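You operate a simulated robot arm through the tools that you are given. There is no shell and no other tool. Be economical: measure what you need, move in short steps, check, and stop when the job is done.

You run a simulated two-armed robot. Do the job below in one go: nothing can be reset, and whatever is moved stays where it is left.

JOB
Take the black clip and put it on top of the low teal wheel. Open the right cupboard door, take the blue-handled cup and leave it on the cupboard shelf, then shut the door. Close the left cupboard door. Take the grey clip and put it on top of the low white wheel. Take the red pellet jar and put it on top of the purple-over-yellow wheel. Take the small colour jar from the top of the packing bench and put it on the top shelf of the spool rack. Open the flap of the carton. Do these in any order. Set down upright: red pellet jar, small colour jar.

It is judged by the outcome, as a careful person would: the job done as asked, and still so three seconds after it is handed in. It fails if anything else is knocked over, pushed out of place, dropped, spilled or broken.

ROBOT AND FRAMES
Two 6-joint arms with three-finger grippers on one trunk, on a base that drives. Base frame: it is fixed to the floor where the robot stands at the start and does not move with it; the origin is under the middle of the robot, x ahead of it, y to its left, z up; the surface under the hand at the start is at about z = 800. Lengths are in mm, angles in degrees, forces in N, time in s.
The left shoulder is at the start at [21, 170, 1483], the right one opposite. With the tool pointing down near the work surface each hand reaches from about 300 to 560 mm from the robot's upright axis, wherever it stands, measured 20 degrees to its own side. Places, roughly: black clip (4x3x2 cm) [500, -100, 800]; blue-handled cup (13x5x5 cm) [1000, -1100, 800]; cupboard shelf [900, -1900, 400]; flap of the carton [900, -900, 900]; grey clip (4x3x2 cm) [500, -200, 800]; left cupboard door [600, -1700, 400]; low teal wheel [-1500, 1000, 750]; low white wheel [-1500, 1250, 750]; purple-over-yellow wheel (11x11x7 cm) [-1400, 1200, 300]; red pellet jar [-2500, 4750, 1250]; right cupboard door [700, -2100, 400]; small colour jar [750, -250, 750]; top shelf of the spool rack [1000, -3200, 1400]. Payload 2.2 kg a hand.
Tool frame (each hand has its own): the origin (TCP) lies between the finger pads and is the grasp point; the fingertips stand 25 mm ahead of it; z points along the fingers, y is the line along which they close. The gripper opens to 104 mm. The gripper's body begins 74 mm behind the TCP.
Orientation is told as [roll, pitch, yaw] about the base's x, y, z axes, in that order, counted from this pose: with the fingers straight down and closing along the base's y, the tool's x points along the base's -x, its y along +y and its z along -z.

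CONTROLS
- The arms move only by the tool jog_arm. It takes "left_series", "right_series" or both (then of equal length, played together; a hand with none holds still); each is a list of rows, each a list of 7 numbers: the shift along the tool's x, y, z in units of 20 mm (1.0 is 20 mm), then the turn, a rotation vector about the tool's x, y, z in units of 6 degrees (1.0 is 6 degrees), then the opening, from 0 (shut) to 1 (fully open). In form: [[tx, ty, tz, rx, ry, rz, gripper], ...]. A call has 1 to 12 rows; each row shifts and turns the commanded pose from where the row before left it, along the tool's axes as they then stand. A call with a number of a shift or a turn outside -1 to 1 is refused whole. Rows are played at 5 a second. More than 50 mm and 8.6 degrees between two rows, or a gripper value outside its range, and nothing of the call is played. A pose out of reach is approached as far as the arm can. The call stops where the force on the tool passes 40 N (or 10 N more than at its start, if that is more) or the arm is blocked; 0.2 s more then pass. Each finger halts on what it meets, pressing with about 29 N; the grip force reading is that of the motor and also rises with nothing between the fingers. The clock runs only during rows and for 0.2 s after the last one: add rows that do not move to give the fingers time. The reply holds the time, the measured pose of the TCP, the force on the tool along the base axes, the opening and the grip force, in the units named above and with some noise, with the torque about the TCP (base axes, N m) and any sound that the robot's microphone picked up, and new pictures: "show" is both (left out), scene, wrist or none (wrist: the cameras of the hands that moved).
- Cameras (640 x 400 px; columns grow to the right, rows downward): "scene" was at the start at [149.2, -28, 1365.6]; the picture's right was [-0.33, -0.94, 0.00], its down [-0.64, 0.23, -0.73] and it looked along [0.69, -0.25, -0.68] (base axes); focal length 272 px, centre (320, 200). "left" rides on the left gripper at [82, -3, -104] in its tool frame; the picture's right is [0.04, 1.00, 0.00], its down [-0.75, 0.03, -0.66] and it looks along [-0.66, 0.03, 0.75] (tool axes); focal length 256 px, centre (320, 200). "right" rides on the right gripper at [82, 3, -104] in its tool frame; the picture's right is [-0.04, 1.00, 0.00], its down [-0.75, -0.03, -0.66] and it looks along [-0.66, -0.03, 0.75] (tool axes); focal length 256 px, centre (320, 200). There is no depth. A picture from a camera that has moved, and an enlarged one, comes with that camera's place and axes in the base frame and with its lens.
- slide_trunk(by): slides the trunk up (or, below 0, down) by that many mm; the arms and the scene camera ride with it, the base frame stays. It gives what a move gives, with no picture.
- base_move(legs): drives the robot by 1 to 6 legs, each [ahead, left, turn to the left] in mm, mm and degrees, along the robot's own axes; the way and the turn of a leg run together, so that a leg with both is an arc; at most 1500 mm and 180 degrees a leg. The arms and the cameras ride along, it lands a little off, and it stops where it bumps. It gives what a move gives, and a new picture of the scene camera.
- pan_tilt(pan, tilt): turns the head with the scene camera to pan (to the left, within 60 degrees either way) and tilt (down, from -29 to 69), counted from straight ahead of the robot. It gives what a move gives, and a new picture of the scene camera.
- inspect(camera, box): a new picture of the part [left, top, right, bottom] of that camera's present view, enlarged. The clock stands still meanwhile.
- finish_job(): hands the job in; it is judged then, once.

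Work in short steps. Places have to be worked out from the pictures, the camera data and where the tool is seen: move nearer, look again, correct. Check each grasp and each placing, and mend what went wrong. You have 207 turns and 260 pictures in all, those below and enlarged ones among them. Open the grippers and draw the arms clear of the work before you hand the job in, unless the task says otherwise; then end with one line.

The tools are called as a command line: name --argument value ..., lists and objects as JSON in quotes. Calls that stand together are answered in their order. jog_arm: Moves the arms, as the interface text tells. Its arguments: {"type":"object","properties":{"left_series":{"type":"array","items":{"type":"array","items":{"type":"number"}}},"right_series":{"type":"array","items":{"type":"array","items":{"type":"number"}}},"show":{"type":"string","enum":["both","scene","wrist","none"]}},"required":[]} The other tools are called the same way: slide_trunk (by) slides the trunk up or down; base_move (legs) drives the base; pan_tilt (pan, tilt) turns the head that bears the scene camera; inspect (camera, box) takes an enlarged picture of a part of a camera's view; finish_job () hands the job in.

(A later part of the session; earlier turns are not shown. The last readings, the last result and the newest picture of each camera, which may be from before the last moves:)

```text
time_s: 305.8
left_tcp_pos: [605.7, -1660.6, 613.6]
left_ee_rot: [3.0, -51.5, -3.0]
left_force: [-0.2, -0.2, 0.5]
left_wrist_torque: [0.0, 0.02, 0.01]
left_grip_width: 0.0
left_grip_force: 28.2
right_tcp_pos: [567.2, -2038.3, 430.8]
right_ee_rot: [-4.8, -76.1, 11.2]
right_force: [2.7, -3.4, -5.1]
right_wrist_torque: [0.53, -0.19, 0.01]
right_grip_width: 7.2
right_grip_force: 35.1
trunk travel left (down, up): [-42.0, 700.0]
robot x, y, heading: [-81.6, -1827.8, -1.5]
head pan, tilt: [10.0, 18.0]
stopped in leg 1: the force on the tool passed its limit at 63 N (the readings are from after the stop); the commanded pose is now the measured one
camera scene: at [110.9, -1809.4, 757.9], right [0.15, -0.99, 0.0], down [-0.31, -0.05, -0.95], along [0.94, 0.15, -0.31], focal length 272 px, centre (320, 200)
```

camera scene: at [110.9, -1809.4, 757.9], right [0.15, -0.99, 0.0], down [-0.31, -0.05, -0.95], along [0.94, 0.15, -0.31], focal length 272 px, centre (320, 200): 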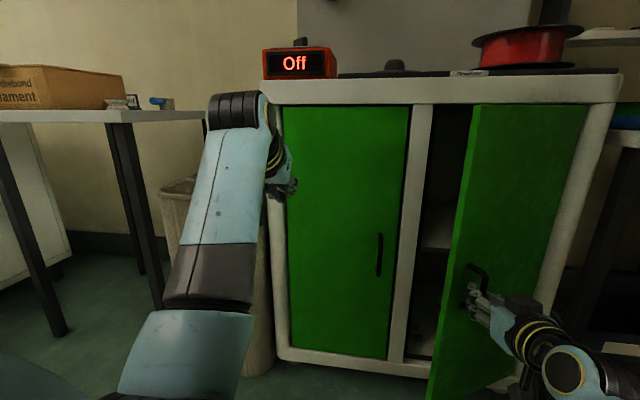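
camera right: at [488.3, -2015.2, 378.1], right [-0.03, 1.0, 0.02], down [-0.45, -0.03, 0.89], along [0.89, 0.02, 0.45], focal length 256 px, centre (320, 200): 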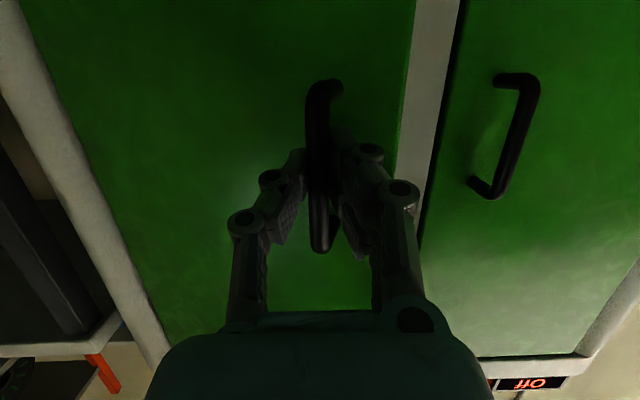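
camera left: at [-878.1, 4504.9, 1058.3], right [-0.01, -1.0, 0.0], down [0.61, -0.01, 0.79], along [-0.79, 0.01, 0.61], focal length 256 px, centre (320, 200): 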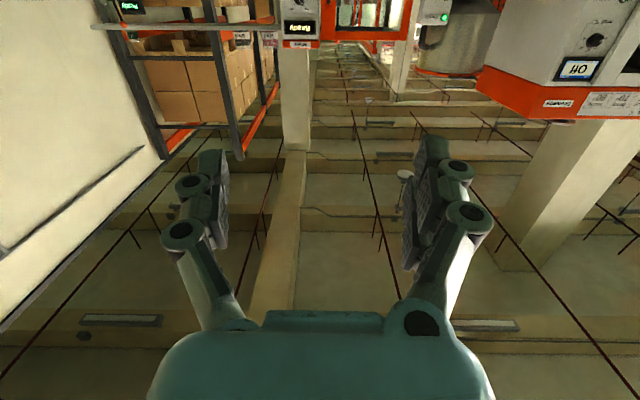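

The handle's path fits a radius of ~200 mm, so the door is already ~38° open and the tangent now leans more to the right. I pull on along it.

base_move --legs '[[-24, -22, 0], [-22, -28, 0]]'

```text
time_s: 307.2
left_tcp_pos: [558.5, -1711.0, 612.4]
left_ee_rot: [3.1, -51.7, -3.1]
left_force: [-0.1, 1.2, -0.2]
left_wrist_torque: [-0.02, -0.02, 0.02]
left_grip_width: 0.0
left_grip_force: 28.1
right_tcp_pos: [522.1, -2089.9, 431.1]
right_ee_rot: [-5.8, -76.0, 12.2]
right_force: [5.6, -3.8, -4.9]
right_wrist_torque: [0.54, -0.28, 0.02]
right_grip_width: 6.1
right_grip_force: 34.2
trunk travel left (down, up): [-42.0, 700.0]
robot x, y, heading: [-125.0, -1872.1, -1.4]
head pan, tilt: [10.0, 18.0]
stopped in leg 2: the force on the tool passed its limit at 41 N (the readings are from after the stop); the commanded pose is now the measured one
camera scene: at [64.2, -1859.7, 757.8], right [0.15, -0.99, 0.0], down [-0.31, -0.05, -0.95], along [0.94, 0.15, -0.31], focal length 272 px, centre (320, 200)
```

scene: 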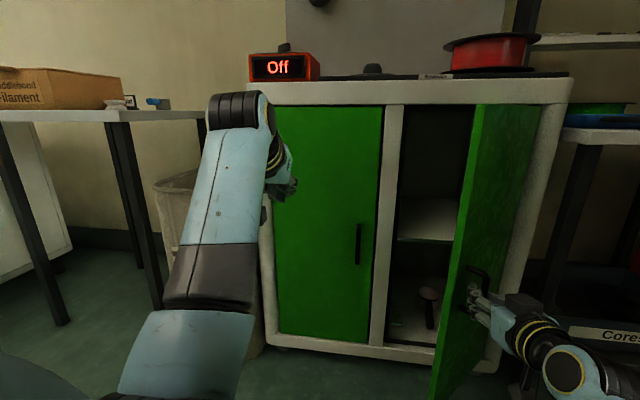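

base_move --legs '[[-18, -38, 0], [-10, -45, 0]]'

```text
time_s: 308.6
left_tcp_pos: [529.8, -1794.7, 612.6]
left_ee_rot: [3.1, -51.5, -3.1]
left_force: [0.4, 0.3, 0.8]
left_wrist_torque: [0.0, -0.02, -0.01]
left_grip_width: 0.1
left_grip_force: 28.1
right_tcp_pos: [493.9, -2172.5, 431.4]
right_ee_rot: [-6.0, -76.1, 12.2]
right_force: [11.5, -2.5, -11.5]
right_wrist_torque: [0.5, -0.34, 0.04]
right_grip_width: 6.0
right_grip_force: 31.2
trunk travel left (down, up): [-42.0, 700.0]
robot x, y, heading: [-157.6, -1952.2, -1.4]
head pan, tilt: [10.0, 18.0]
camera scene: at [35.3, -1942.9, 757.5], right [0.15, -0.99, 0.0], down [-0.31, -0.05, -0.95], along [0.94, 0.15, -0.31], focal length 272 px, centre (320, 200)
```

scene: 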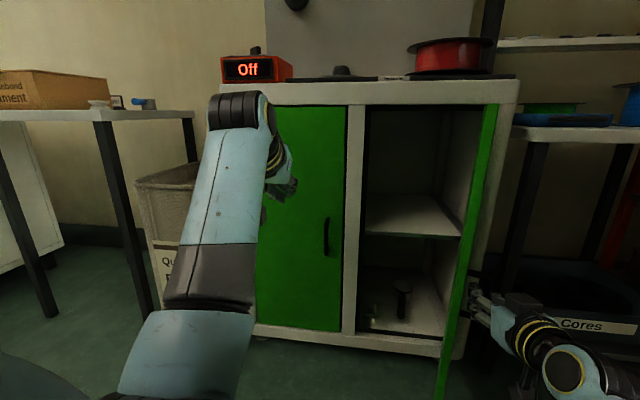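

The right door is ~85° open, showing an empty shelf at z≈450. I release the handle and pull straight back.

jog_arm --right_series '[[0, 0, 0, 0, 0, 0, 0.4], [0, 0, 0, 0, 0, 0, 0.4], [0.12, 0, -0.48, 0, 0, 0, 0.4], [0.24, 0, -0.97, 0, 0, 0, 0.4], [0.24, 0, -0.97, 0, 0, 0, 0.4], [0.24, 0, -0.97, 0, 0, 0, 0.4]]' --show "scene"

```text
time_s: 310.1
left_tcp_pos: [529.1, -1793.5, 614.6]
left_ee_rot: [3.1, -51.7, -3.1]
left_force: [-0.1, 0.7, -0.3]
left_wrist_torque: [-0.04, 0.0, -0.01]
left_grip_width: 0.1
left_grip_force: 28.1
right_tcp_pos: [422.5, -2179.1, 433.8]
right_ee_rot: [-6.1, -76.1, 12.3]
right_force: [0.4, 0.3, -0.2]
right_wrist_torque: [-0.01, -0.02, 0.0]
right_grip_width: 41.8
right_grip_force: 0.1
trunk travel left (down, up): [-42.0, 700.0]
robot x, y, heading: [-157.7, -1955.0, -1.3]
head pan, tilt: [10.0, 18.0]
camera scene: at [34.4, -1942.6, 757.9], right [0.15, -0.99, 0.0], down [-0.31, -0.05, -0.95], along [0.94, 0.15, -0.31], focal length 272 px, centre (320, 200)
```

scene: 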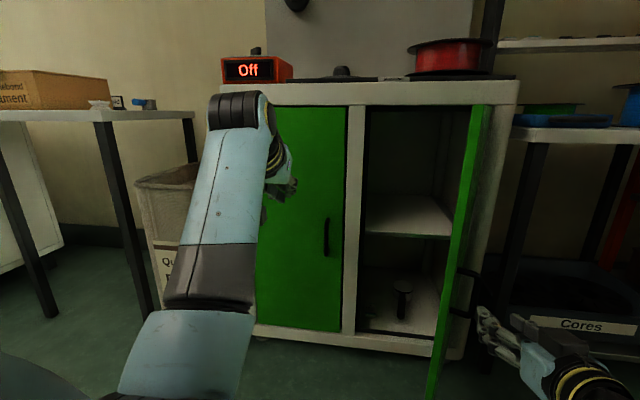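

I back off, raise the trunk and go look at the small table with the cup and carton.

base_move --legs '[[-350, 0, 1.3], [0, 1000, 0]]'

slide_trunk --by 400

pan_tilt --pan 0 --tilt 20

```text
time_s: 317.1
left_tcp_pos: [191.2, -810.9, 613.9]
left_ee_rot: [3.0, -51.7, -3.4]
left_force: [-0.6, 0.0, 0.1]
left_wrist_torque: [0.02, 0.03, 0.02]
left_grip_width: 0.0
left_grip_force: 28.5
right_tcp_pos: [81.6, -1195.8, 433.1]
right_ee_rot: [-6.2, -76.1, 12.0]
right_force: [-0.3, -0.6, 0.5]
right_wrist_torque: [0.0, -0.02, 0.04]
right_grip_width: 41.5
right_grip_force: 0.0
trunk travel left (down, up): [-42.0, 700.0]
robot x, y, heading: [-492.8, -965.6, -1.8]
head pan, tilt: [10.0, 18.0]
camera scene: at [-304.7, -955.4, 757.9], right [0.14, -0.99, 0.0], down [-0.31, -0.04, -0.95], along [0.94, 0.14, -0.31], focal length 272 px, centre (320, 200)
```

scene: 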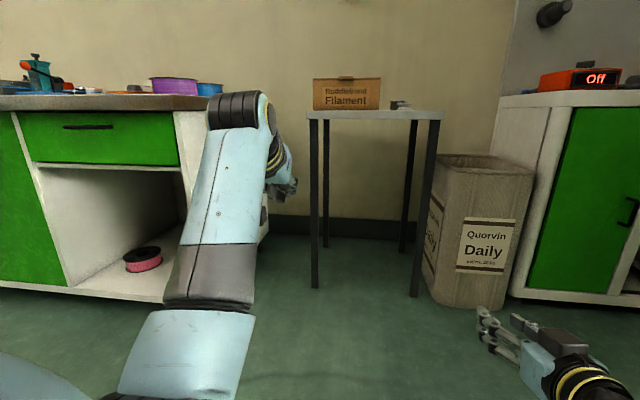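

```text
time_s: 320.9
left_tcp_pos: [192.4, -810.6, 1013.3]
left_ee_rot: [3.0, -51.7, -3.4]
left_force: [0.5, -0.3, 0.1]
left_wrist_torque: [0.01, -0.04, -0.01]
left_grip_width: 0.0
left_grip_force: 28.0
right_tcp_pos: [81.6, -1195.4, 834.2]
right_ee_rot: [-6.2, -76.1, 12.0]
right_force: [-0.8, 0.0, 0.1]
right_wrist_torque: [0.0, 0.02, 0.03]
right_grip_width: 41.8
right_grip_force: 0.1
trunk travel left (down, up): [-442.0, 300.0]
robot x, y, heading: [-494.7, -967.4, -1.7]
head pan, tilt: [10.0, 18.0]
```

```text
time_s: 321.6
left_tcp_pos: [190.9, -809.9, 1014.3]
left_ee_rot: [3.0, -51.7, -3.4]
left_force: [-0.1, -0.7, -0.5]
left_wrist_torque: [0.01, 0.0, 0.01]
left_grip_width: 0.0
left_grip_force: 28.7
right_tcp_pos: [81.6, -1196.3, 833.2]
right_ee_rot: [-6.2, -76.1, 12.1]
right_force: [-0.5, 0.6, 0.4]
right_wrist_torque: [0.01, -0.01, 0.0]
right_grip_width: 41.4
right_grip_force: 0.0
trunk travel left (down, up): [-442.0, 300.0]
robot x, y, heading: [-494.9, -967.1, -1.7]
head pan, tilt: [0.0, 20.0]
camera scene: at [-329.6, -970.8, 1165.5], right [-0.03, -1.0, 0.0], down [-0.34, 0.01, -0.94], along [0.94, -0.03, -0.34], focal length 272 px, centre (320, 200)
```

scene: 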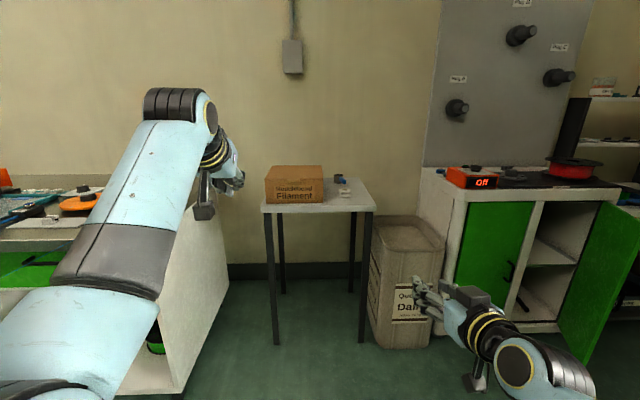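

inspect --camera "scene" --box '[250, 150, 390, 230]'

inspect --camera "scene" --box '[430, 160, 640, 360]'

```text
4.57 times, centred on (320, 190) of scene
camera zoom: at [-329.6, -970.8, 1165.5], right [-0.03, -1.0, 0.0], down [-0.34, 0.01, -0.94], along [0.94, -0.03, -0.34], focal length 1246 px, centre (320, 246)
```

zoom: 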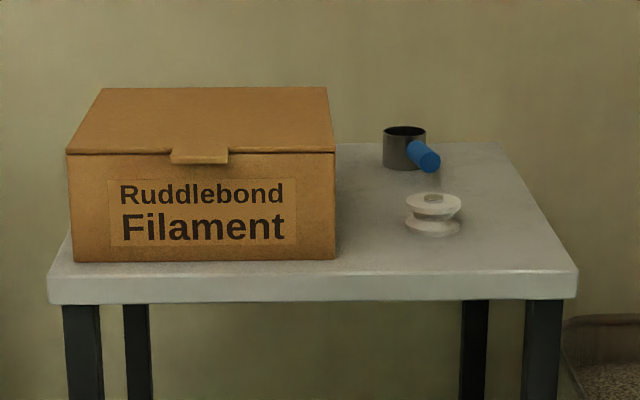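

```text
2.00 times, centred on (535, 260) of scene
camera zoom: at [-329.6, -970.8, 1165.5], right [-0.03, -1.0, 0.0], down [-0.34, 0.01, -0.94], along [0.94, -0.03, -0.34], focal length 545 px, centre (-110, 80)
```

zoom: 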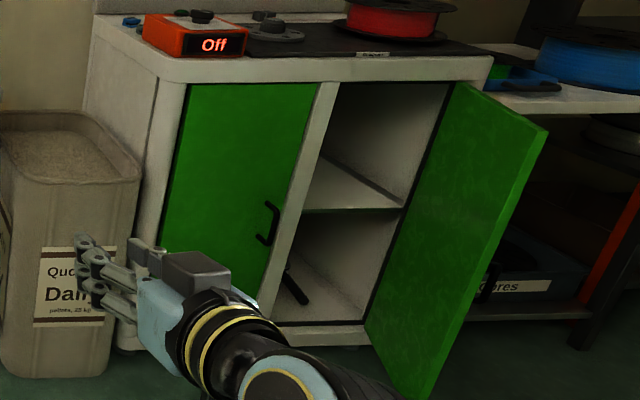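

Carton: front face x≈643, top z≈894, tab at y≈-904. Cup at roughly [940,-1100] with its blue handle pointing toward me. I set the right hand to ~45° tilt and raised, the left hand up and forward, and approach.

jog_arm --right_series '[[-0.97, 0, -0.2, 0.2, 0.87, 0, 0.8], [-0.95, 0, -0.3, 0.2, 0.87, 0, 0.8], [-0.93, 0, -0.4, 0.2, 0.87, 0, 0.8], [-0.9, 0, -0.45, 0.2, 0.87, 0, 0.8], [-0.87, 0, -0.5, 0, 0.87, 0, 0.8], [-0.82, 0, -0.55, 0, 0.87, 0, 0.8], [-0.75, 0, -0.6, 0, 0, 0, 0.8], [-0.75, 0, -0.6, 0, 0, 0, 0.8], [-0.7, 0, 0.7, 0, 0, 0, 0.8], [-0.7, 0, 0.7, 0, 0, 0, 0.8], [-0.7, 0, 0.7, 0, 0, 0, 0.8]]' --left_series '[[-0.79, 0, -0.62, 0, 0, 0, 0], [-0.79, 0, -0.62, 0, 0, 0, 0], [-0.79, 0, -0.62, 0, 0, 0, 0], [-0.79, 0, -0.62, 0, 0, 0, 0], [-0.79, 0, -0.62, 0, 0, 0, 0], [-0.62, 0, 0.79, 0, 0, 0, 0], [-0.62, 0, 0.79, 0, 0, 0, 0], [-0.62, 0, 0.79, 0, 0, 0, 0], [-0.62, 0, 0.79, 0, 0, 0, 0], [-0.62, 0, 0.79, 0, 0, 0, 0], [0, 0, 0, 0, 0, 0, 0]]' --show "none"

base_move --legs '[[300, 80, 1.7]]'

jog_arm --right_series '[[0, 0, 0, 0, 0, 0, 0.8]]' --show "wrist"

```text
time_s: 324.0
left_tcp_pos: [292.8, -815.4, 1113.5]
left_ee_rot: [3.0, -51.7, -3.5]
left_force: [0.1, -0.5, 0.1]
left_wrist_torque: [0.0, 0.06, -0.01]
left_grip_width: 0.0
left_grip_force: 28.4
right_tcp_pos: [152.1, -1187.4, 988.6]
right_ee_rot: [-4.7, -45.0, 5.0]
right_force: [-0.4, -0.5, 0.6]
right_wrist_torque: [0.0, 0.02, 0.03]
right_grip_width: 82.9
right_grip_force: 0.0
trunk travel left (down, up): [-442.0, 300.0]
robot x, y, heading: [-495.4, -962.2, -1.6]
head pan, tilt: [0.0, 20.0]
```

```text
time_s: 326.1
left_tcp_pos: [602.6, -715.6, 1112.3]
left_ee_rot: [3.0, -51.6, -1.7]
left_force: [0.2, -0.3, 0.8]
left_wrist_torque: [-0.01, -0.06, -0.02]
left_grip_width: 0.0
left_grip_force: 28.6
right_tcp_pos: [472.3, -1092.7, 990.1]
right_ee_rot: [-4.9, -44.9, 6.7]
right_force: [-0.1, -0.4, -0.7]
right_wrist_torque: [-0.02, -0.01, -0.08]
right_grip_width: 83.4
right_grip_force: 0.0
trunk travel left (down, up): [-442.0, 300.0]
robot x, y, heading: [-183.9, -891.5, -0.1]
head pan, tilt: [0.0, 20.0]
camera scene: at [-14.6, -889.9, 1165.3], right [0.0, -1.0, 0.0], down [-0.34, 0.0, -0.94], along [0.94, 0.0, -0.34], focal length 272 px, centre (320, 200)
```

scene: 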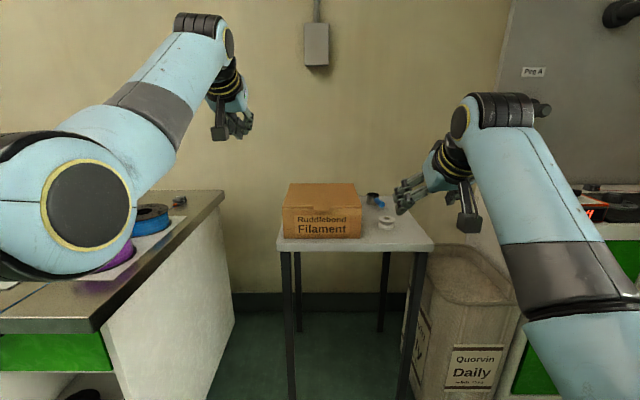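

```text
time_s: 326.6
left_tcp_pos: [602.2, -714.5, 1114.3]
left_ee_rot: [2.9, -51.5, -1.7]
left_force: [0.7, 1.0, 0.2]
left_wrist_torque: [0.04, -0.02, -0.01]
left_grip_width: 0.0
left_grip_force: 28.4
right_tcp_pos: [471.6, -1092.8, 989.5]
right_ee_rot: [-4.7, -44.8, 6.7]
right_force: [0.2, 0.0, 1.3]
right_wrist_torque: [0.02, -0.01, 0.01]
right_grip_width: 83.3
right_grip_force: 0.1
trunk travel left (down, up): [-442.0, 300.0]
robot x, y, heading: [-183.1, -893.0, 0.2]
head pan, tilt: [0.0, 20.0]
camera right: at [341.1, -1096.1, 1006.5], right [-0.03, 1.0, -0.03], down [0.07, 0.03, 1.0], along [1.0, 0.03, -0.07], focal length 256 px, centre (320, 200)
```

right: 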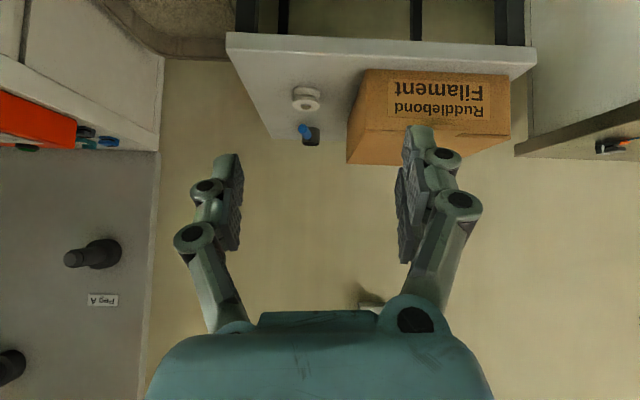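

Cup body centre ≈ [936,-1102], base z 800. I drive 370 mm forward with the hand high above the table.

base_move --legs '[[370, -9, 0]]'

jog_arm --right_series '[[0.7, 0, 0.7, 0, 0, 0, 0.8], [0.7, 0, 0.7, 0, 0, 0, 0.8], [0.7, 0, 0.7, 0, 0, 0, 0.8], [0, 0, 0, 0, 0, 0, 0.8]]' --show "both"

```text
time_s: 328.9
left_tcp_pos: [961.7, -720.3, 1112.6]
left_ee_rot: [3.0, -51.6, -1.5]
left_force: [0.0, -0.5, -0.4]
left_wrist_torque: [-0.04, -0.01, 0.01]
left_grip_width: 0.3
left_grip_force: 28.4
right_tcp_pos: [835.0, -1097.3, 989.2]
right_ee_rot: [-4.8, -44.9, 6.8]
right_force: [0.1, 0.7, -1.3]
right_wrist_torque: [0.0, -0.04, -0.01]
right_grip_width: 83.2
right_grip_force: 0.1
trunk travel left (down, up): [-442.0, 300.0]
robot x, y, heading: [177.4, -894.9, 0.2]
head pan, tilt: [0.0, 20.0]
camera scene: at [346.7, -897.5, 1165.3], right [0.0, -1.0, 0.0], down [-0.34, 0.0, -0.94], along [0.94, 0.0, -0.34], focal length 272 px, centre (320, 200)
```

scene: 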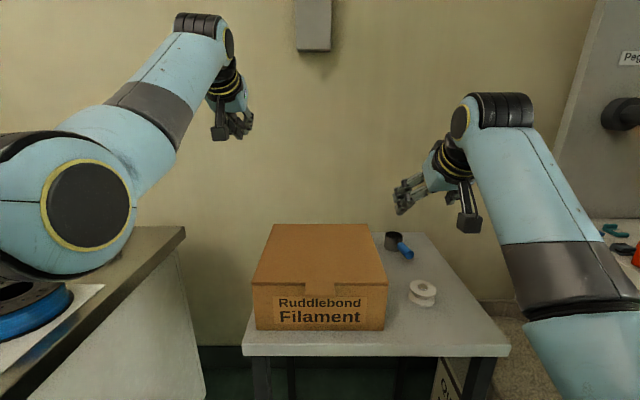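

```text
time_s: 329.9
left_tcp_pos: [962.0, -719.8, 1113.8]
left_ee_rot: [3.0, -51.8, -1.5]
left_force: [0.0, 0.1, 0.7]
left_wrist_torque: [0.01, 0.0, -0.01]
left_grip_width: 0.2
left_grip_force: 28.6
right_tcp_pos: [834.0, -1101.2, 931.5]
right_ee_rot: [-4.9, -45.0, 6.9]
right_force: [0.6, 1.3, 0.3]
right_wrist_torque: [0.0, -0.02, 0.01]
right_grip_width: 83.3
right_grip_force: 0.1
trunk travel left (down, up): [-442.0, 300.0]
robot x, y, heading: [177.8, -900.1, 0.4]
head pan, tilt: [0.0, 20.0]
camera scene: at [345.8, -897.4, 1165.5], right [0.0, -1.0, 0.0], down [-0.34, 0.0, -0.94], along [0.94, 0.0, -0.34], focal length 272 px, centre (320, 200)
camera right: at [703.5, -1105.0, 947.5], right [-0.03, 1.0, -0.03], down [0.07, 0.03, 1.0], along [1.0, 0.03, -0.07], focal length 256 px, centre (320, 200)
```

scene: 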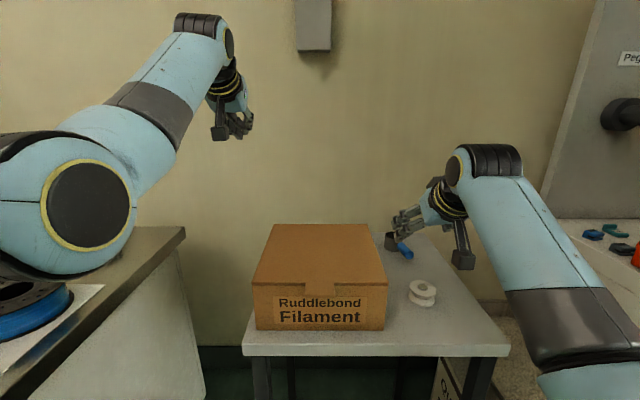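
right: 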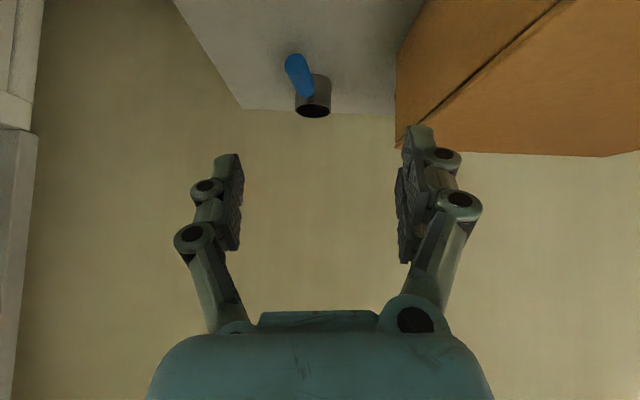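

inspect --camera "scene" --box '[360, 190, 480, 320]'

inspect --camera "right" --box '[240, 20, 400, 140]'

```text
3.08 times, centred on (420, 255) of scene
camera zoom: at [345.8, -897.4, 1165.5], right [0.0, -1.0, 0.0], down [-0.34, 0.0, -0.94], along [0.94, 0.0, -0.34], focal length 839 px, centre (12, 31)
```

zoom: 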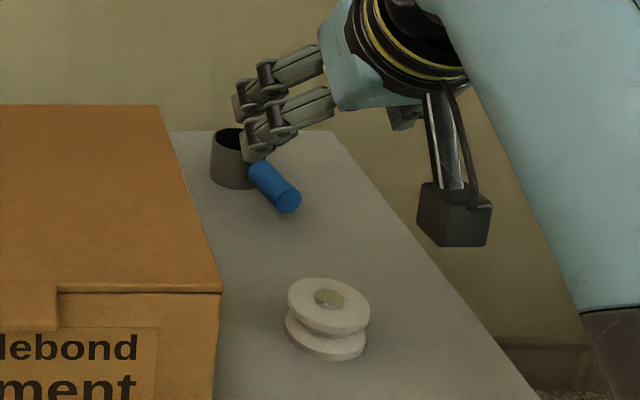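

```text
3.33 times, centred on (320, 80) of right
camera zoom: at [703.5, -1105.0, 947.5], right [-0.03, 1.0, -0.03], down [0.07, 0.03, 1.0], along [1.0, 0.03, -0.07], focal length 853 px, centre (320, 600)
```

zoom: 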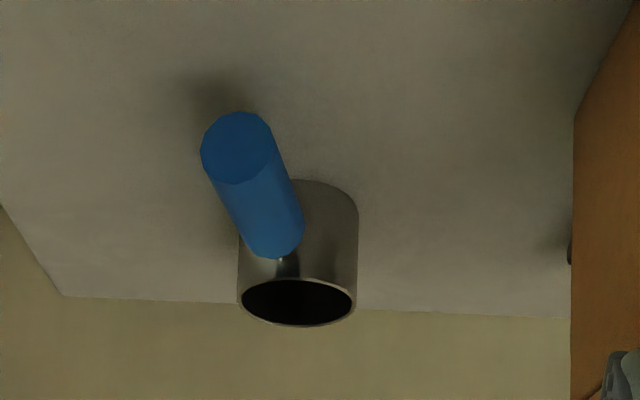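

The two views agree only with a lower table: table top z≈750, cup at about [1047,-1104], rim z≈800. I steepen the hand to 60°, pull the left hand back, and drive 150 mm nearer.

jog_arm --right_series '[[0, 0, 0, 0.2, 0.83, 0, 0.8], [0, 0, 0, 0.2, 0.83, 0, 0.8], [0, 0, 0, 0, 0.83, 0, 0.8], [0, 0, 0, 0, 0, 0, 0.8], [0, 0, 0, 0, 0, 0, 0.8], [0, 0, 0, 0, 0, 0, 0.8]]' --left_series '[[0.62, 0, -0.79, 0, 0, 0, 0], [0.62, 0, -0.79, 0, 0, 0, 0], [0.62, 0, -0.79, 0, 0, 0, 0], [0.62, 0, -0.79, 0, 0, 0, 0], [0.62, 0, -0.79, 0, 0, 0, 0], [0.62, 0, -0.79, 0, 0, 0, 0]]' --show "none"

base_move --legs '[[150, 0, 0]]'

jog_arm --right_series '[[0, 0, 0, 0, 0, 0, 0.8]]' --show "wrist"

```text
time_s: 331.3
left_tcp_pos: [840.9, -721.4, 1114.9]
left_ee_rot: [3.0, -51.7, -1.5]
left_force: [0.5, 0.3, -0.2]
left_wrist_torque: [-0.03, 0.0, 0.01]
left_grip_width: 0.1
left_grip_force: 28.5
right_tcp_pos: [833.6, -1100.5, 930.7]
right_ee_rot: [-6.1, -30.0, 5.1]
right_force: [-0.1, 0.1, -0.1]
right_wrist_torque: [0.02, 0.01, 0.0]
right_grip_width: 83.2
right_grip_force: 0.1
trunk travel left (down, up): [-442.0, 300.0]
robot x, y, heading: [179.7, -896.6, 0.2]
head pan, tilt: [0.0, 20.0]
```

```text
time_s: 332.6
left_tcp_pos: [995.1, -718.2, 1113.7]
left_ee_rot: [3.1, -51.6, -1.2]
left_force: [0.4, 0.0, 0.1]
left_wrist_torque: [0.0, 0.03, 0.01]
left_grip_width: 0.3
left_grip_force: 28.6
right_tcp_pos: [987.3, -1097.6, 930.0]
right_ee_rot: [-6.1, -30.1, 5.2]
right_force: [0.2, -0.3, -0.4]
right_wrist_torque: [0.02, 0.04, 0.02]
right_grip_width: 82.8
right_grip_force: 0.0
trunk travel left (down, up): [-442.0, 300.0]
robot x, y, heading: [328.0, -894.3, 0.7]
head pan, tilt: [0.0, 20.0]
camera scene: at [499.3, -895.8, 1165.2], right [0.01, -1.0, 0.0], down [-0.34, 0.0, -0.94], along [0.94, 0.01, -0.34], focal length 272 px, centre (320, 200)
```

scene: 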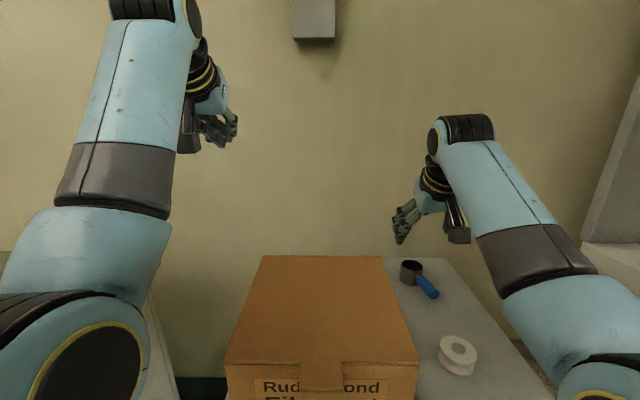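

```text
time_s: 333.1
left_tcp_pos: [993.6, -718.1, 1113.0]
left_ee_rot: [2.9, -51.7, -1.3]
left_force: [0.3, 0.1, -0.6]
left_wrist_torque: [0.0, 0.03, -0.02]
left_grip_width: 0.0
left_grip_force: 28.7
right_tcp_pos: [986.5, -1097.4, 930.1]
right_ee_rot: [-6.1, -30.0, 5.3]
right_force: [1.1, -0.2, -0.8]
right_wrist_torque: [-0.01, 0.0, -0.02]
right_grip_width: 83.3
right_grip_force: 0.0
trunk travel left (down, up): [-442.0, 300.0]
robot x, y, heading: [329.9, -898.2, 0.6]
head pan, tilt: [0.0, 20.0]
camera right: at [864.6, -1094.7, 979.8], right [0.0, 1.0, -0.07], down [0.32, 0.07, 0.95], along [0.95, -0.02, -0.32], focal length 256 px, centre (320, 200)
```

right: 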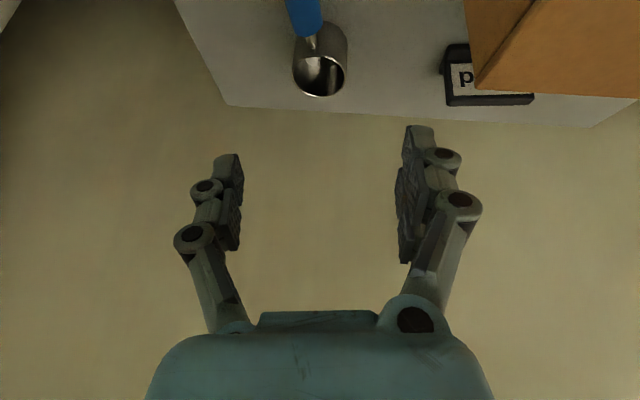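

Cup confirmed at about [1048,-1105], rim z 800. I square the hand's roll, move over it and lower 100 mm.

jog_arm --right_series '[[0, 0, 0, -0.5, 0, 0, 0.8], [0, 0, 0, -0.5, 0, 0, 0.8], [-0.87, -0.13, 0.5, 0, 0, 0, 0.8], [-0.87, -0.13, 0.5, 0, 0, 0, 0.8], [-0.87, -0.13, 0.5, 0, 0, 0, 0.8], [0.5, 0, 0.87, 0, 0, 0, 0.8], [0.5, 0, 0.87, 0, 0, 0, 0.8], [0.5, 0, 0.87, 0, 0, 0, 0.8], [0.5, 0, 0.87, 0, 0, 0, 0.8], [0, 0, 0, 0, 0, 0, 0.8]]' --show "both"

```text
time_s: 335.2
left_tcp_pos: [994.3, -718.3, 1114.3]
left_ee_rot: [3.0, -51.7, -1.3]
left_force: [-0.1, 0.0, -0.2]
left_wrist_torque: [0.01, 0.01, -0.04]
left_grip_width: 0.2
left_grip_force: 28.2
right_tcp_pos: [1046.6, -1098.9, 849.2]
right_ee_rot: [-0.1, -30.1, 5.3]
right_force: [0.4, -0.5, -0.3]
right_wrist_torque: [0.02, -0.01, 0.03]
right_grip_width: 83.2
right_grip_force: 0.0
trunk travel left (down, up): [-442.0, 300.0]
robot x, y, heading: [332.2, -897.9, 0.3]
head pan, tilt: [0.0, 20.0]
camera scene: at [497.8, -895.8, 1165.5], right [0.01, -1.0, 0.0], down [-0.34, 0.0, -0.94], along [0.94, 0.01, -0.34], focal length 272 px, centre (320, 200)
camera right: at [925.6, -1107.8, 900.5], right [-0.06, 1.0, 0.02], down [0.32, 0.0, 0.95], along [0.94, 0.06, -0.32], focal length 256 px, centre (320, 200)
```

scene: 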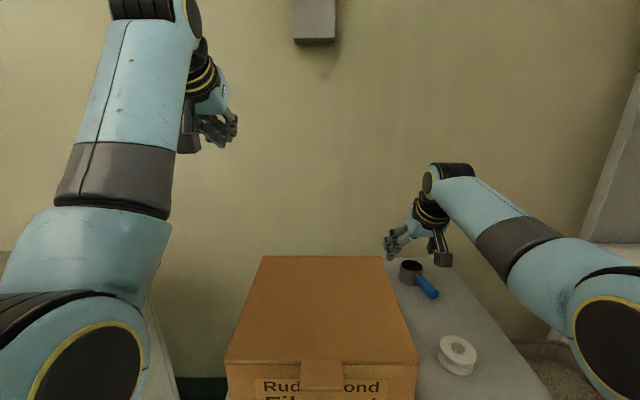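
right: 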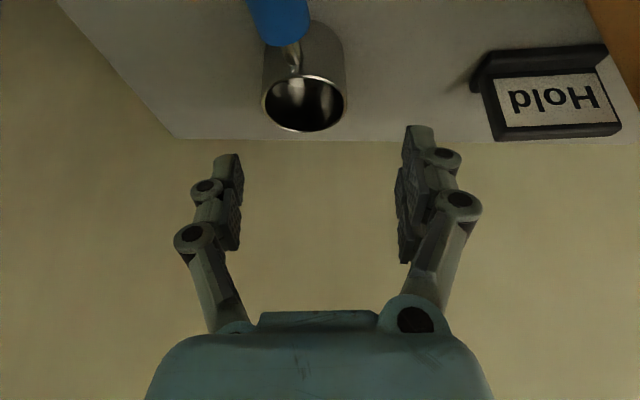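

Shift 8 mm right, lower 68 mm and grip the cup body.

jog_arm --right_series '[[0.5, -0.42, 0.87, 0, 0, 0, 0.8], [0.5, 0, 0.87, 0, 0, 0, 0.8], [0.5, 0, 0.87, 0, 0, 0, 0.8], [0.2, 0, 0.35, 0, 0, 0, 0.8], [0, 0, 0, 0, 0, 0, 0.8]]' --show "wrist"

```text
time_s: 336.4
left_tcp_pos: [990.5, -717.8, 1115.4]
left_ee_rot: [3.0, -51.8, -1.1]
left_force: [-0.1, 0.6, -0.9]
left_wrist_torque: [-0.01, 0.01, -0.01]
left_grip_width: 0.1
left_grip_force: 28.6
right_tcp_pos: [1051.0, -1108.0, 787.8]
right_ee_rot: [-0.1, -30.8, 5.2]
right_force: [4.6, 0.6, 20.8]
right_wrist_torque: [1.0, 0.15, 0.05]
right_grip_width: 90.7
right_grip_force: 4.0
trunk travel left (down, up): [-442.0, 300.0]
robot x, y, heading: [334.4, -892.6, 0.5]
head pan, tilt: [0.0, 20.0]
camera right: at [928.5, -1115.8, 836.0], right [-0.06, 1.0, 0.02], down [0.32, 0.0, 0.95], along [0.95, 0.06, -0.31], focal length 256 px, centre (320, 200)
```

right: 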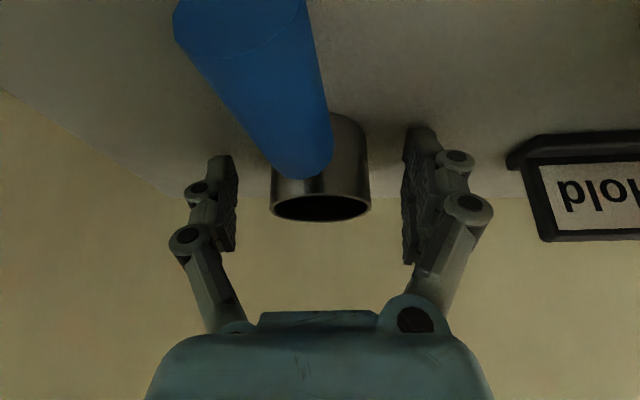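

The fingertips touched the table (20 N). I lift 6 mm and close on the cup.

jog_arm --right_series '[[-0.18, 0, -0.3, 0, 0, 0, 0.8], [0, 0, 0, 0, 0, 0, 0.3], [0, 0, 0, 0, 0, 0, 0.3], [0, 0, 0, 0, 0, 0, 0.3], [0, 0, 0, 0, 0, 0, 0.3]]' --show "wrist"

```text
time_s: 337.6
left_tcp_pos: [991.3, -718.3, 1115.2]
left_ee_rot: [2.9, -51.9, -1.2]
left_force: [-0.3, 0.0, 0.5]
left_wrist_torque: [0.01, 0.0, -0.02]
left_grip_width: 0.0
left_grip_force: 28.5
right_tcp_pos: [1048.9, -1108.6, 792.2]
right_ee_rot: [-0.1, -30.3, 5.3]
right_force: [0.7, 8.3, 23.7]
right_wrist_torque: [0.88, 0.27, -0.07]
right_grip_width: 48.3
right_grip_force: 28.9
trunk travel left (down, up): [-442.0, 300.0]
robot x, y, heading: [332.4, -898.7, 0.5]
head pan, tilt: [0.0, 20.0]
camera right: at [926.3, -1116.4, 842.4], right [-0.06, 1.0, 0.02], down [0.32, 0.0, 0.95], along [0.95, 0.06, -0.32], focal length 256 px, centre (320, 200)
```

right: 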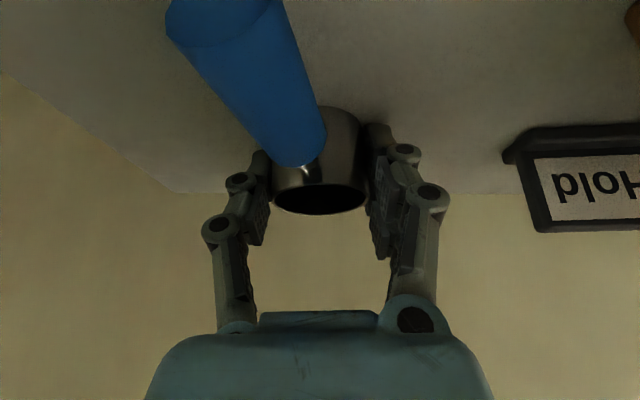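

Gripped at 48 mm; lifting gently.

jog_arm --right_series '[[-0.15, 0, -0.26, 0, 0, 0, 0.3], [-0.25, 0, -0.43, 0, 0, 0, 0.3], [-0.5, 0, -0.87, 0, 0, 0, 0.3], [-0.5, 0, -0.87, 0, 0, 0, 0.3], [-0.5, 0, -0.87, 0, 0, 0, 0.3], [0, 0, 0, 0, 0, 0, 0.3]]' --show "both"

```text
time_s: 339.1
left_tcp_pos: [993.8, -718.7, 1113.1]
left_ee_rot: [2.9, -51.6, -1.3]
left_force: [0.5, 0.0, 0.1]
left_wrist_torque: [0.02, 0.01, -0.02]
left_grip_width: 0.1
left_grip_force: 28.3
right_tcp_pos: [1050.1, -1108.4, 864.1]
right_ee_rot: [0.0, -30.0, 5.4]
right_force: [0.0, -0.8, -2.5]
right_wrist_torque: [-0.01, -0.02, 0.03]
right_grip_width: 47.8
right_grip_force: 28.8
trunk travel left (down, up): [-442.0, 300.0]
robot x, y, heading: [328.9, -896.8, 0.4]
head pan, tilt: [0.0, 20.0]
camera scene: at [498.1, -895.9, 1165.4], right [0.01, -1.0, 0.0], down [-0.34, 0.0, -0.94], along [0.94, 0.01, -0.34], focal length 272 px, centre (320, 200)
camera right: at [927.8, -1116.2, 914.5], right [-0.06, 1.0, 0.02], down [0.33, 0.0, 0.95], along [0.94, 0.06, -0.32], focal length 256 px, centre (320, 200)
```

scene: 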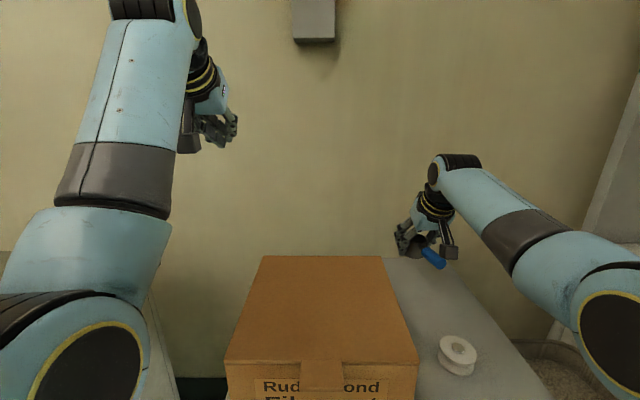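
right: 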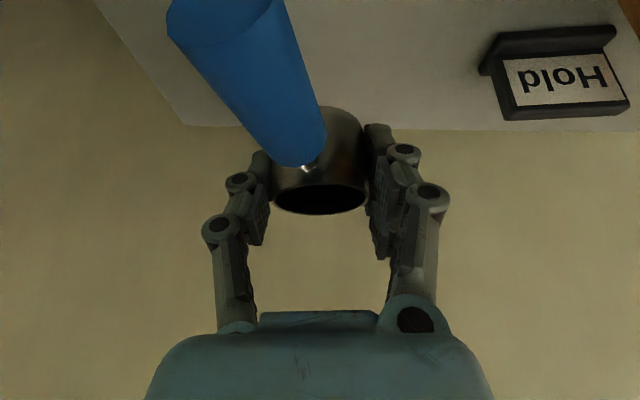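

Cup is held upright. I back off, lift/retract, lower the trunk, and move in front of the open cupboard.

base_move --legs '[[-520, 0, 0]]'

jog_arm --left_series '[[0.62, 0, -0.79, 0, 0, 0, 0], [0.62, 0, -0.79, 0, 0, 0, 0], [0.62, 0, -0.79, 0, 0, 0, 0], [0.62, 0, -0.79, 0, 0, 0, 0], [0.62, 0, -0.79, 0, 0, 0, 0], [0.62, 0, -0.79, 0, 0, 0, 0], [0.62, 0, -0.79, 0, 0, 0, 0], [0.62, 0, -0.79, 0, 0, 0, 0]]' --right_series '[[-0.5, 0, -0.87, 0, 0, 0, 0.3], [-0.5, 0, -0.87, 0, 0, 0, 0.3], [0, 0, 0, 0, 0, 0, 0.3], [0, 0, 0, 0, 0, 0, 0.3], [0, 0, 0, 0, 0, 0, 0.3], [0, 0, 0, 0, 0, 0, 0.3], [0, 0, 0, 0, 0, 0, 0.3], [0, 0, 0, 0, 0, 0, 0.3]]' --show "none"

base_move --legs '[[0, -972, 0]]'

slide_trunk --by -330

pan_tilt --pan -10 --tilt 20

```text
time_s: 342.1
left_tcp_pos: [467.3, -720.7, 1114.1]
left_ee_rot: [2.9, -51.7, -1.1]
left_force: [0.1, -0.3, 0.5]
left_wrist_torque: [0.01, 0.01, -0.04]
left_grip_width: 0.0
left_grip_force: 28.5
right_tcp_pos: [525.9, -1112.2, 864.1]
right_ee_rot: [-0.1, -30.0, 5.4]
right_force: [-0.7, -0.4, -1.8]
right_wrist_torque: [-0.01, -0.04, 0.02]
right_grip_width: 47.5
right_grip_force: 29.0
trunk travel left (down, up): [-442.0, 300.0]
robot x, y, heading: [-194.9, -899.1, 1.0]
head pan, tilt: [0.0, 20.0]
camera scene: at [-27.2, -900.8, 1165.5], right [0.01, -1.0, 0.0], down [-0.34, 0.0, -0.94], along [0.94, 0.01, -0.34], focal length 272 px, centre (320, 200)
```

scene: 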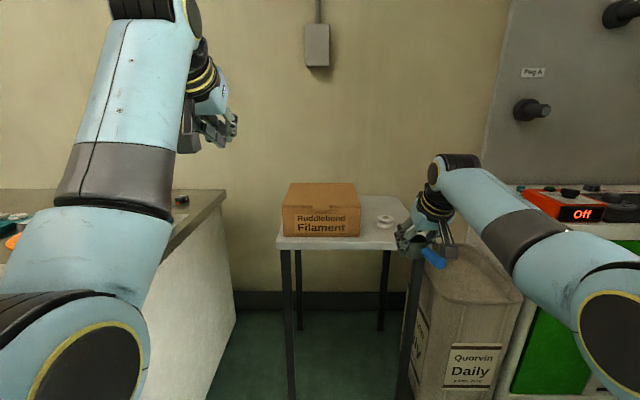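

```text
time_s: 343.5
left_tcp_pos: [355.3, -663.5, 1130.0]
left_ee_rot: [16.2, -53.2, -7.1]
left_force: [-0.9, 0.4, 0.9]
left_wrist_torque: [-0.01, -0.01, -0.01]
left_grip_width: 0.2
left_grip_force: 28.3
left hand out of reach, approached as far as the arm can: row 7
right_tcp_pos: [526.6, -1109.6, 903.3]
right_ee_rot: [0.0, -30.1, 5.5]
right_force: [0.6, 0.5, -1.9]
right_wrist_torque: [-0.02, -0.07, 0.02]
right_grip_width: 47.6
right_grip_force: 29.5
trunk travel left (down, up): [-442.0, 300.0]
robot x, y, heading: [-195.1, -903.5, 0.6]
head pan, tilt: [0.0, 20.0]
stopped in row 7 (left hand): the arm was blocked; the commanded pose is now the measured one
```

```text
time_s: 348.6
left_tcp_pos: [362.8, -1640.1, 1129.5]
left_ee_rot: [16.0, -53.1, -8.0]
left_force: [0.6, 0.2, 1.1]
left_wrist_torque: [0.03, 0.0, 0.02]
left_grip_width: 0.0
left_grip_force: 28.7
right_tcp_pos: [525.9, -2088.4, 904.2]
right_ee_rot: [-0.1, -30.0, 4.5]
right_force: [-0.5, -0.3, -1.5]
right_wrist_torque: [0.05, 0.0, 0.03]
right_grip_width: 47.8
right_grip_force: 29.2
trunk travel left (down, up): [-442.0, 300.0]
robot x, y, heading: [-187.5, -1867.2, -0.1]
head pan, tilt: [0.0, 20.0]
camera scene: at [-23.0, -1870.3, 1165.4], right [0.0, -1.0, 0.0], down [-0.34, 0.0, -0.94], along [0.94, 0.0, -0.34], focal length 272 px, centre (320, 200)
```

scene: 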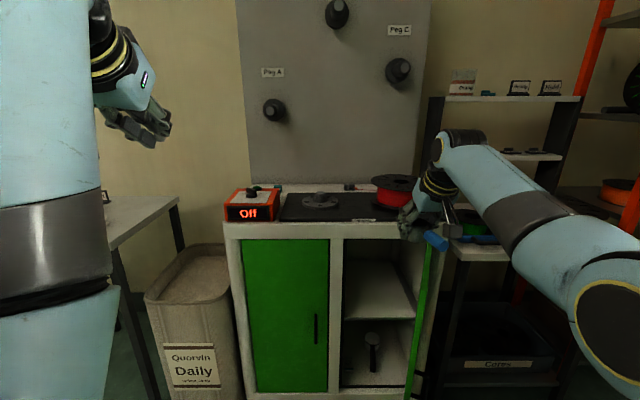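

```text
time_s: 350.0
left_tcp_pos: [362.4, -1633.3, 1003.4]
left_ee_rot: [16.9, -52.7, -8.4]
left_force: [-0.6, -0.1, -0.8]
left_wrist_torque: [0.0, 0.04, 0.03]
left_grip_width: 0.0
left_grip_force: 28.7
right_tcp_pos: [531.0, -2086.0, 793.5]
right_ee_rot: [0.1, -31.5, 4.6]
right_force: [-9.1, 6.1, 17.6]
right_wrist_torque: [-0.48, 0.09, -0.24]
right_grip_width: 47.6
right_grip_force: 28.7
trunk travel left (down, up): [-319.0, 423.0]
robot x, y, heading: [-187.5, -1869.9, -0.1]
head pan, tilt: [0.0, 20.0]
stopped: the force on the tool passed its limit at 54 N (the readings are from after the stop); the commanded pose is now the measured one
```

```text
time_s: 350.8
left_tcp_pos: [361.7, -1634.3, 1006.5]
left_ee_rot: [16.8, -52.8, -8.2]
left_force: [-0.7, 0.1, -0.9]
left_wrist_torque: [-0.06, -0.02, 0.01]
left_grip_width: 0.0
left_grip_force: 28.3
right_tcp_pos: [530.6, -2087.2, 793.3]
right_ee_rot: [-0.2, -31.3, 4.7]
right_force: [-1.9, 1.5, 21.3]
right_wrist_torque: [-0.71, -0.15, -0.02]
right_grip_width: 47.9
right_grip_force: 28.7
trunk travel left (down, up): [-319.0, 423.0]
robot x, y, heading: [-188.6, -1868.7, -0.3]
head pan, tilt: [-10.0, 20.0]
camera scene: at [-21.3, -1885.3, 1039.3], right [-0.18, -0.98, 0.0], down [-0.33, 0.06, -0.94], along [0.93, -0.17, -0.34], focal length 272 px, centre (320, 200)
```

scene: 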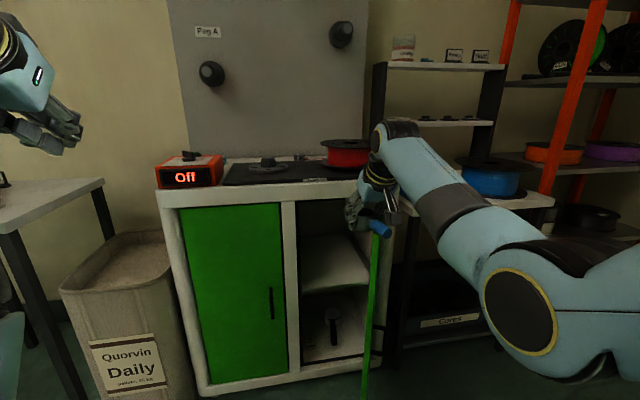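

The hand came down on the top edge of the open door. I raise again, back out clear of the door, and check the cup.

slide_trunk --by 80

base_move --legs '[[-260, 0, 0]]'

jog_arm --right_series '[[0, 0, 0, 0, 0, 0, 0.3]]' --show "wrist"

```text
time_s: 351.9
left_tcp_pos: [364.4, -1634.7, 1082.5]
left_ee_rot: [16.8, -52.6, -8.4]
left_force: [-0.3, 0.2, 0.3]
left_wrist_torque: [0.03, 0.01, -0.03]
left_grip_width: 0.0
left_grip_force: 28.6
right_tcp_pos: [529.2, -2087.7, 867.8]
right_ee_rot: [0.0, -30.9, 4.5]
right_force: [0.1, 0.0, -1.6]
right_wrist_torque: [0.01, -0.07, -0.03]
right_grip_width: 47.6
right_grip_force: 29.2
trunk travel left (down, up): [-399.0, 343.0]
robot x, y, heading: [-191.7, -1867.8, -0.4]
head pan, tilt: [-10.0, 20.0]
```

```text
time_s: 353.8
left_tcp_pos: [103.0, -1635.6, 1084.0]
left_ee_rot: [17.0, -52.7, -8.5]
left_force: [0.1, 0.6, 0.1]
left_wrist_torque: [-0.02, -0.02, 0.02]
left_grip_width: 0.0
left_grip_force: 28.9
right_tcp_pos: [268.0, -2087.5, 869.1]
right_ee_rot: [-0.1, -31.2, 4.3]
right_force: [-0.4, 0.4, -1.7]
right_wrist_torque: [0.01, -0.04, -0.03]
right_grip_width: 47.2
right_grip_force: 29.2
trunk travel left (down, up): [-399.0, 343.0]
robot x, y, heading: [-450.3, -1868.4, -0.4]
head pan, tilt: [-10.0, 20.0]
camera scene: at [-285.2, -1884.9, 1121.6], right [-0.18, -0.98, 0.0], down [-0.34, 0.06, -0.94], along [0.92, -0.17, -0.34], focal length 272 px, centre (320, 200)
```

scene: 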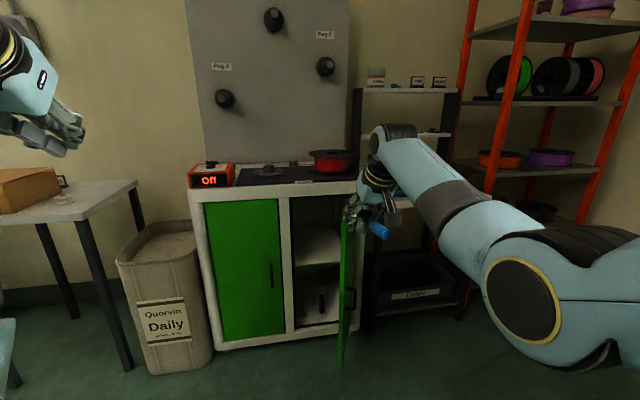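

```text
time_s: 354.2
left_tcp_pos: [103.5, -1634.3, 1084.7]
left_ee_rot: [16.9, -52.6, -8.5]
left_force: [-0.7, -0.6, 0.2]
left_wrist_torque: [0.01, 0.02, 0.0]
left_grip_width: 0.1
left_grip_force: 28.1
right_tcp_pos: [268.3, -2087.1, 868.8]
right_ee_rot: [0.0, -31.1, 4.4]
right_force: [0.1, 0.8, -2.2]
right_wrist_torque: [0.0, -0.04, 0.01]
right_grip_width: 47.3
right_grip_force: 28.9
trunk travel left (down, up): [-399.0, 343.0]
robot x, y, heading: [-453.0, -1865.1, -0.6]
head pan, tilt: [-10.0, 20.0]
camera right: at [145.4, -2094.2, 917.0], right [-0.04, 1.0, 0.02], down [0.31, -0.01, 0.95], along [0.95, 0.05, -0.31], focal length 256 px, centre (320, 200)
```

right: 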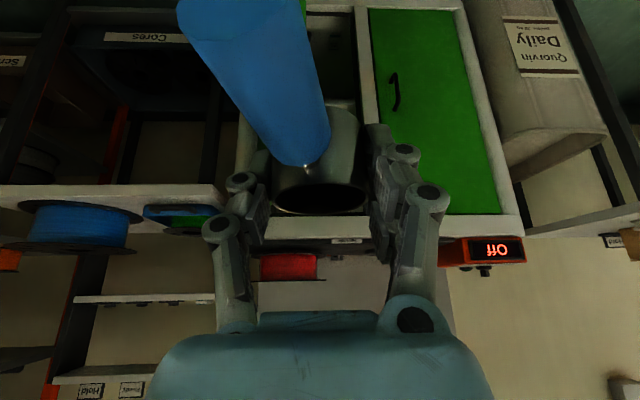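

inspect --camera "scene" --box '[180, 150, 420, 380]'

```text
1.74 times, centred on (300, 265) of scene
camera zoom: at [-284.5, -1884.9, 1121.5], right [-0.18, -0.98, 0.0], down [-0.34, 0.06, -0.94], along [0.92, -0.17, -0.34], focal length 474 px, centre (355, 87)
```

zoom: 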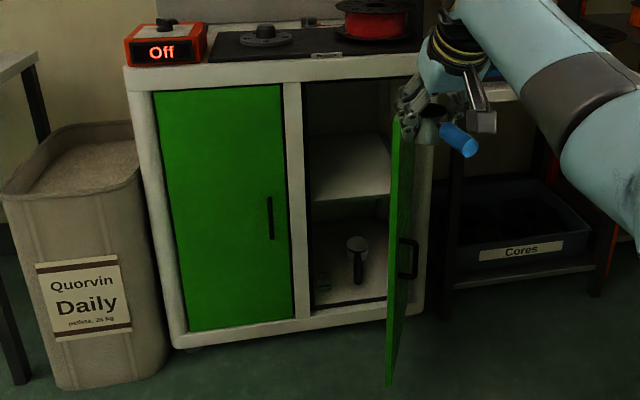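

Geometry: shelf top z≈444 (front x≈726), opening top z≈772, compartment y −1950…−2200; the door stands ~70° open with its free edge near [430,−2115]. I lower the trunk 130 and the hand to entry height while still in front.

slide_trunk --by -130

jog_arm --right_series '[[0.8, 0, 0.61, 0, 0, 0, 0.3], [0.8, 0, 0.61, 0, 0, 0, 0.3], [0.8, 0, 0.61, 0, 0, 0, 0.3], [0.8, 0, 0.61, 0, 0, 0, 0.3], [0.8, 0, 0.61, 0, 0, 0, 0.3], [0.8, 0, 0.61, 0, 0, 0, 0.3], [0.8, 0, 0.61, 0, 0, 0, 0.3], [0.8, 0, 0.61, 0, 0, 0, 0.3], [0.8, 0, 0.61, 0, 0, 0, 0.3], [0.8, 0, 0.61, 0, 0, 0, 0.3], [0.8, 0, 0.61, 0, 0, 0, 0.3], [0.8, 0, 0.61, 0, 0, 0, 0.3]]' --show "scene"

```text
time_s: 355.8
left_tcp_pos: [102.9, -1633.2, 955.2]
left_ee_rot: [17.5, -52.6, -8.8]
left_force: [-0.2, -1.1, -1.0]
left_wrist_torque: [-0.05, 0.0, -0.01]
left_grip_width: 0.1
left_grip_force: 28.5
right_tcp_pos: [268.3, -2087.7, 740.3]
right_ee_rot: [0.0, -31.1, 4.3]
right_force: [0.4, -0.2, -1.8]
right_wrist_torque: [-0.03, -0.05, -0.01]
right_grip_width: 47.3
right_grip_force: 29.0
trunk travel left (down, up): [-269.0, 473.0]
robot x, y, heading: [-452.2, -1869.0, -0.5]
head pan, tilt: [-10.0, 20.0]
```

```text
time_s: 358.4
left_tcp_pos: [103.6, -1633.0, 954.8]
left_ee_rot: [17.5, -52.5, -8.7]
left_force: [0.1, 0.1, 0.1]
left_wrist_torque: [0.0, 0.0, 0.02]
left_grip_width: 0.0
left_grip_force: 29.2
right_tcp_pos: [180.9, -2093.6, 514.4]
right_ee_rot: [0.0, -31.2, 4.4]
right_force: [-0.2, -0.1, -1.4]
right_wrist_torque: [0.03, -0.03, 0.03]
right_grip_width: 47.5
right_grip_force: 28.9
trunk travel left (down, up): [-269.0, 473.0]
robot x, y, heading: [-448.9, -1872.4, -0.4]
head pan, tilt: [-10.0, 20.0]
camera scene: at [-277.5, -1885.0, 986.9], right [-0.18, -0.98, 0.0], down [-0.34, 0.06, -0.94], along [0.92, -0.17, -0.34], focal length 272 px, centre (320, 200)
```

scene: 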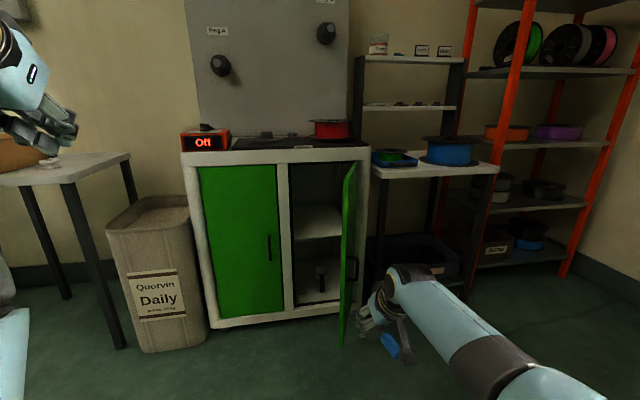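

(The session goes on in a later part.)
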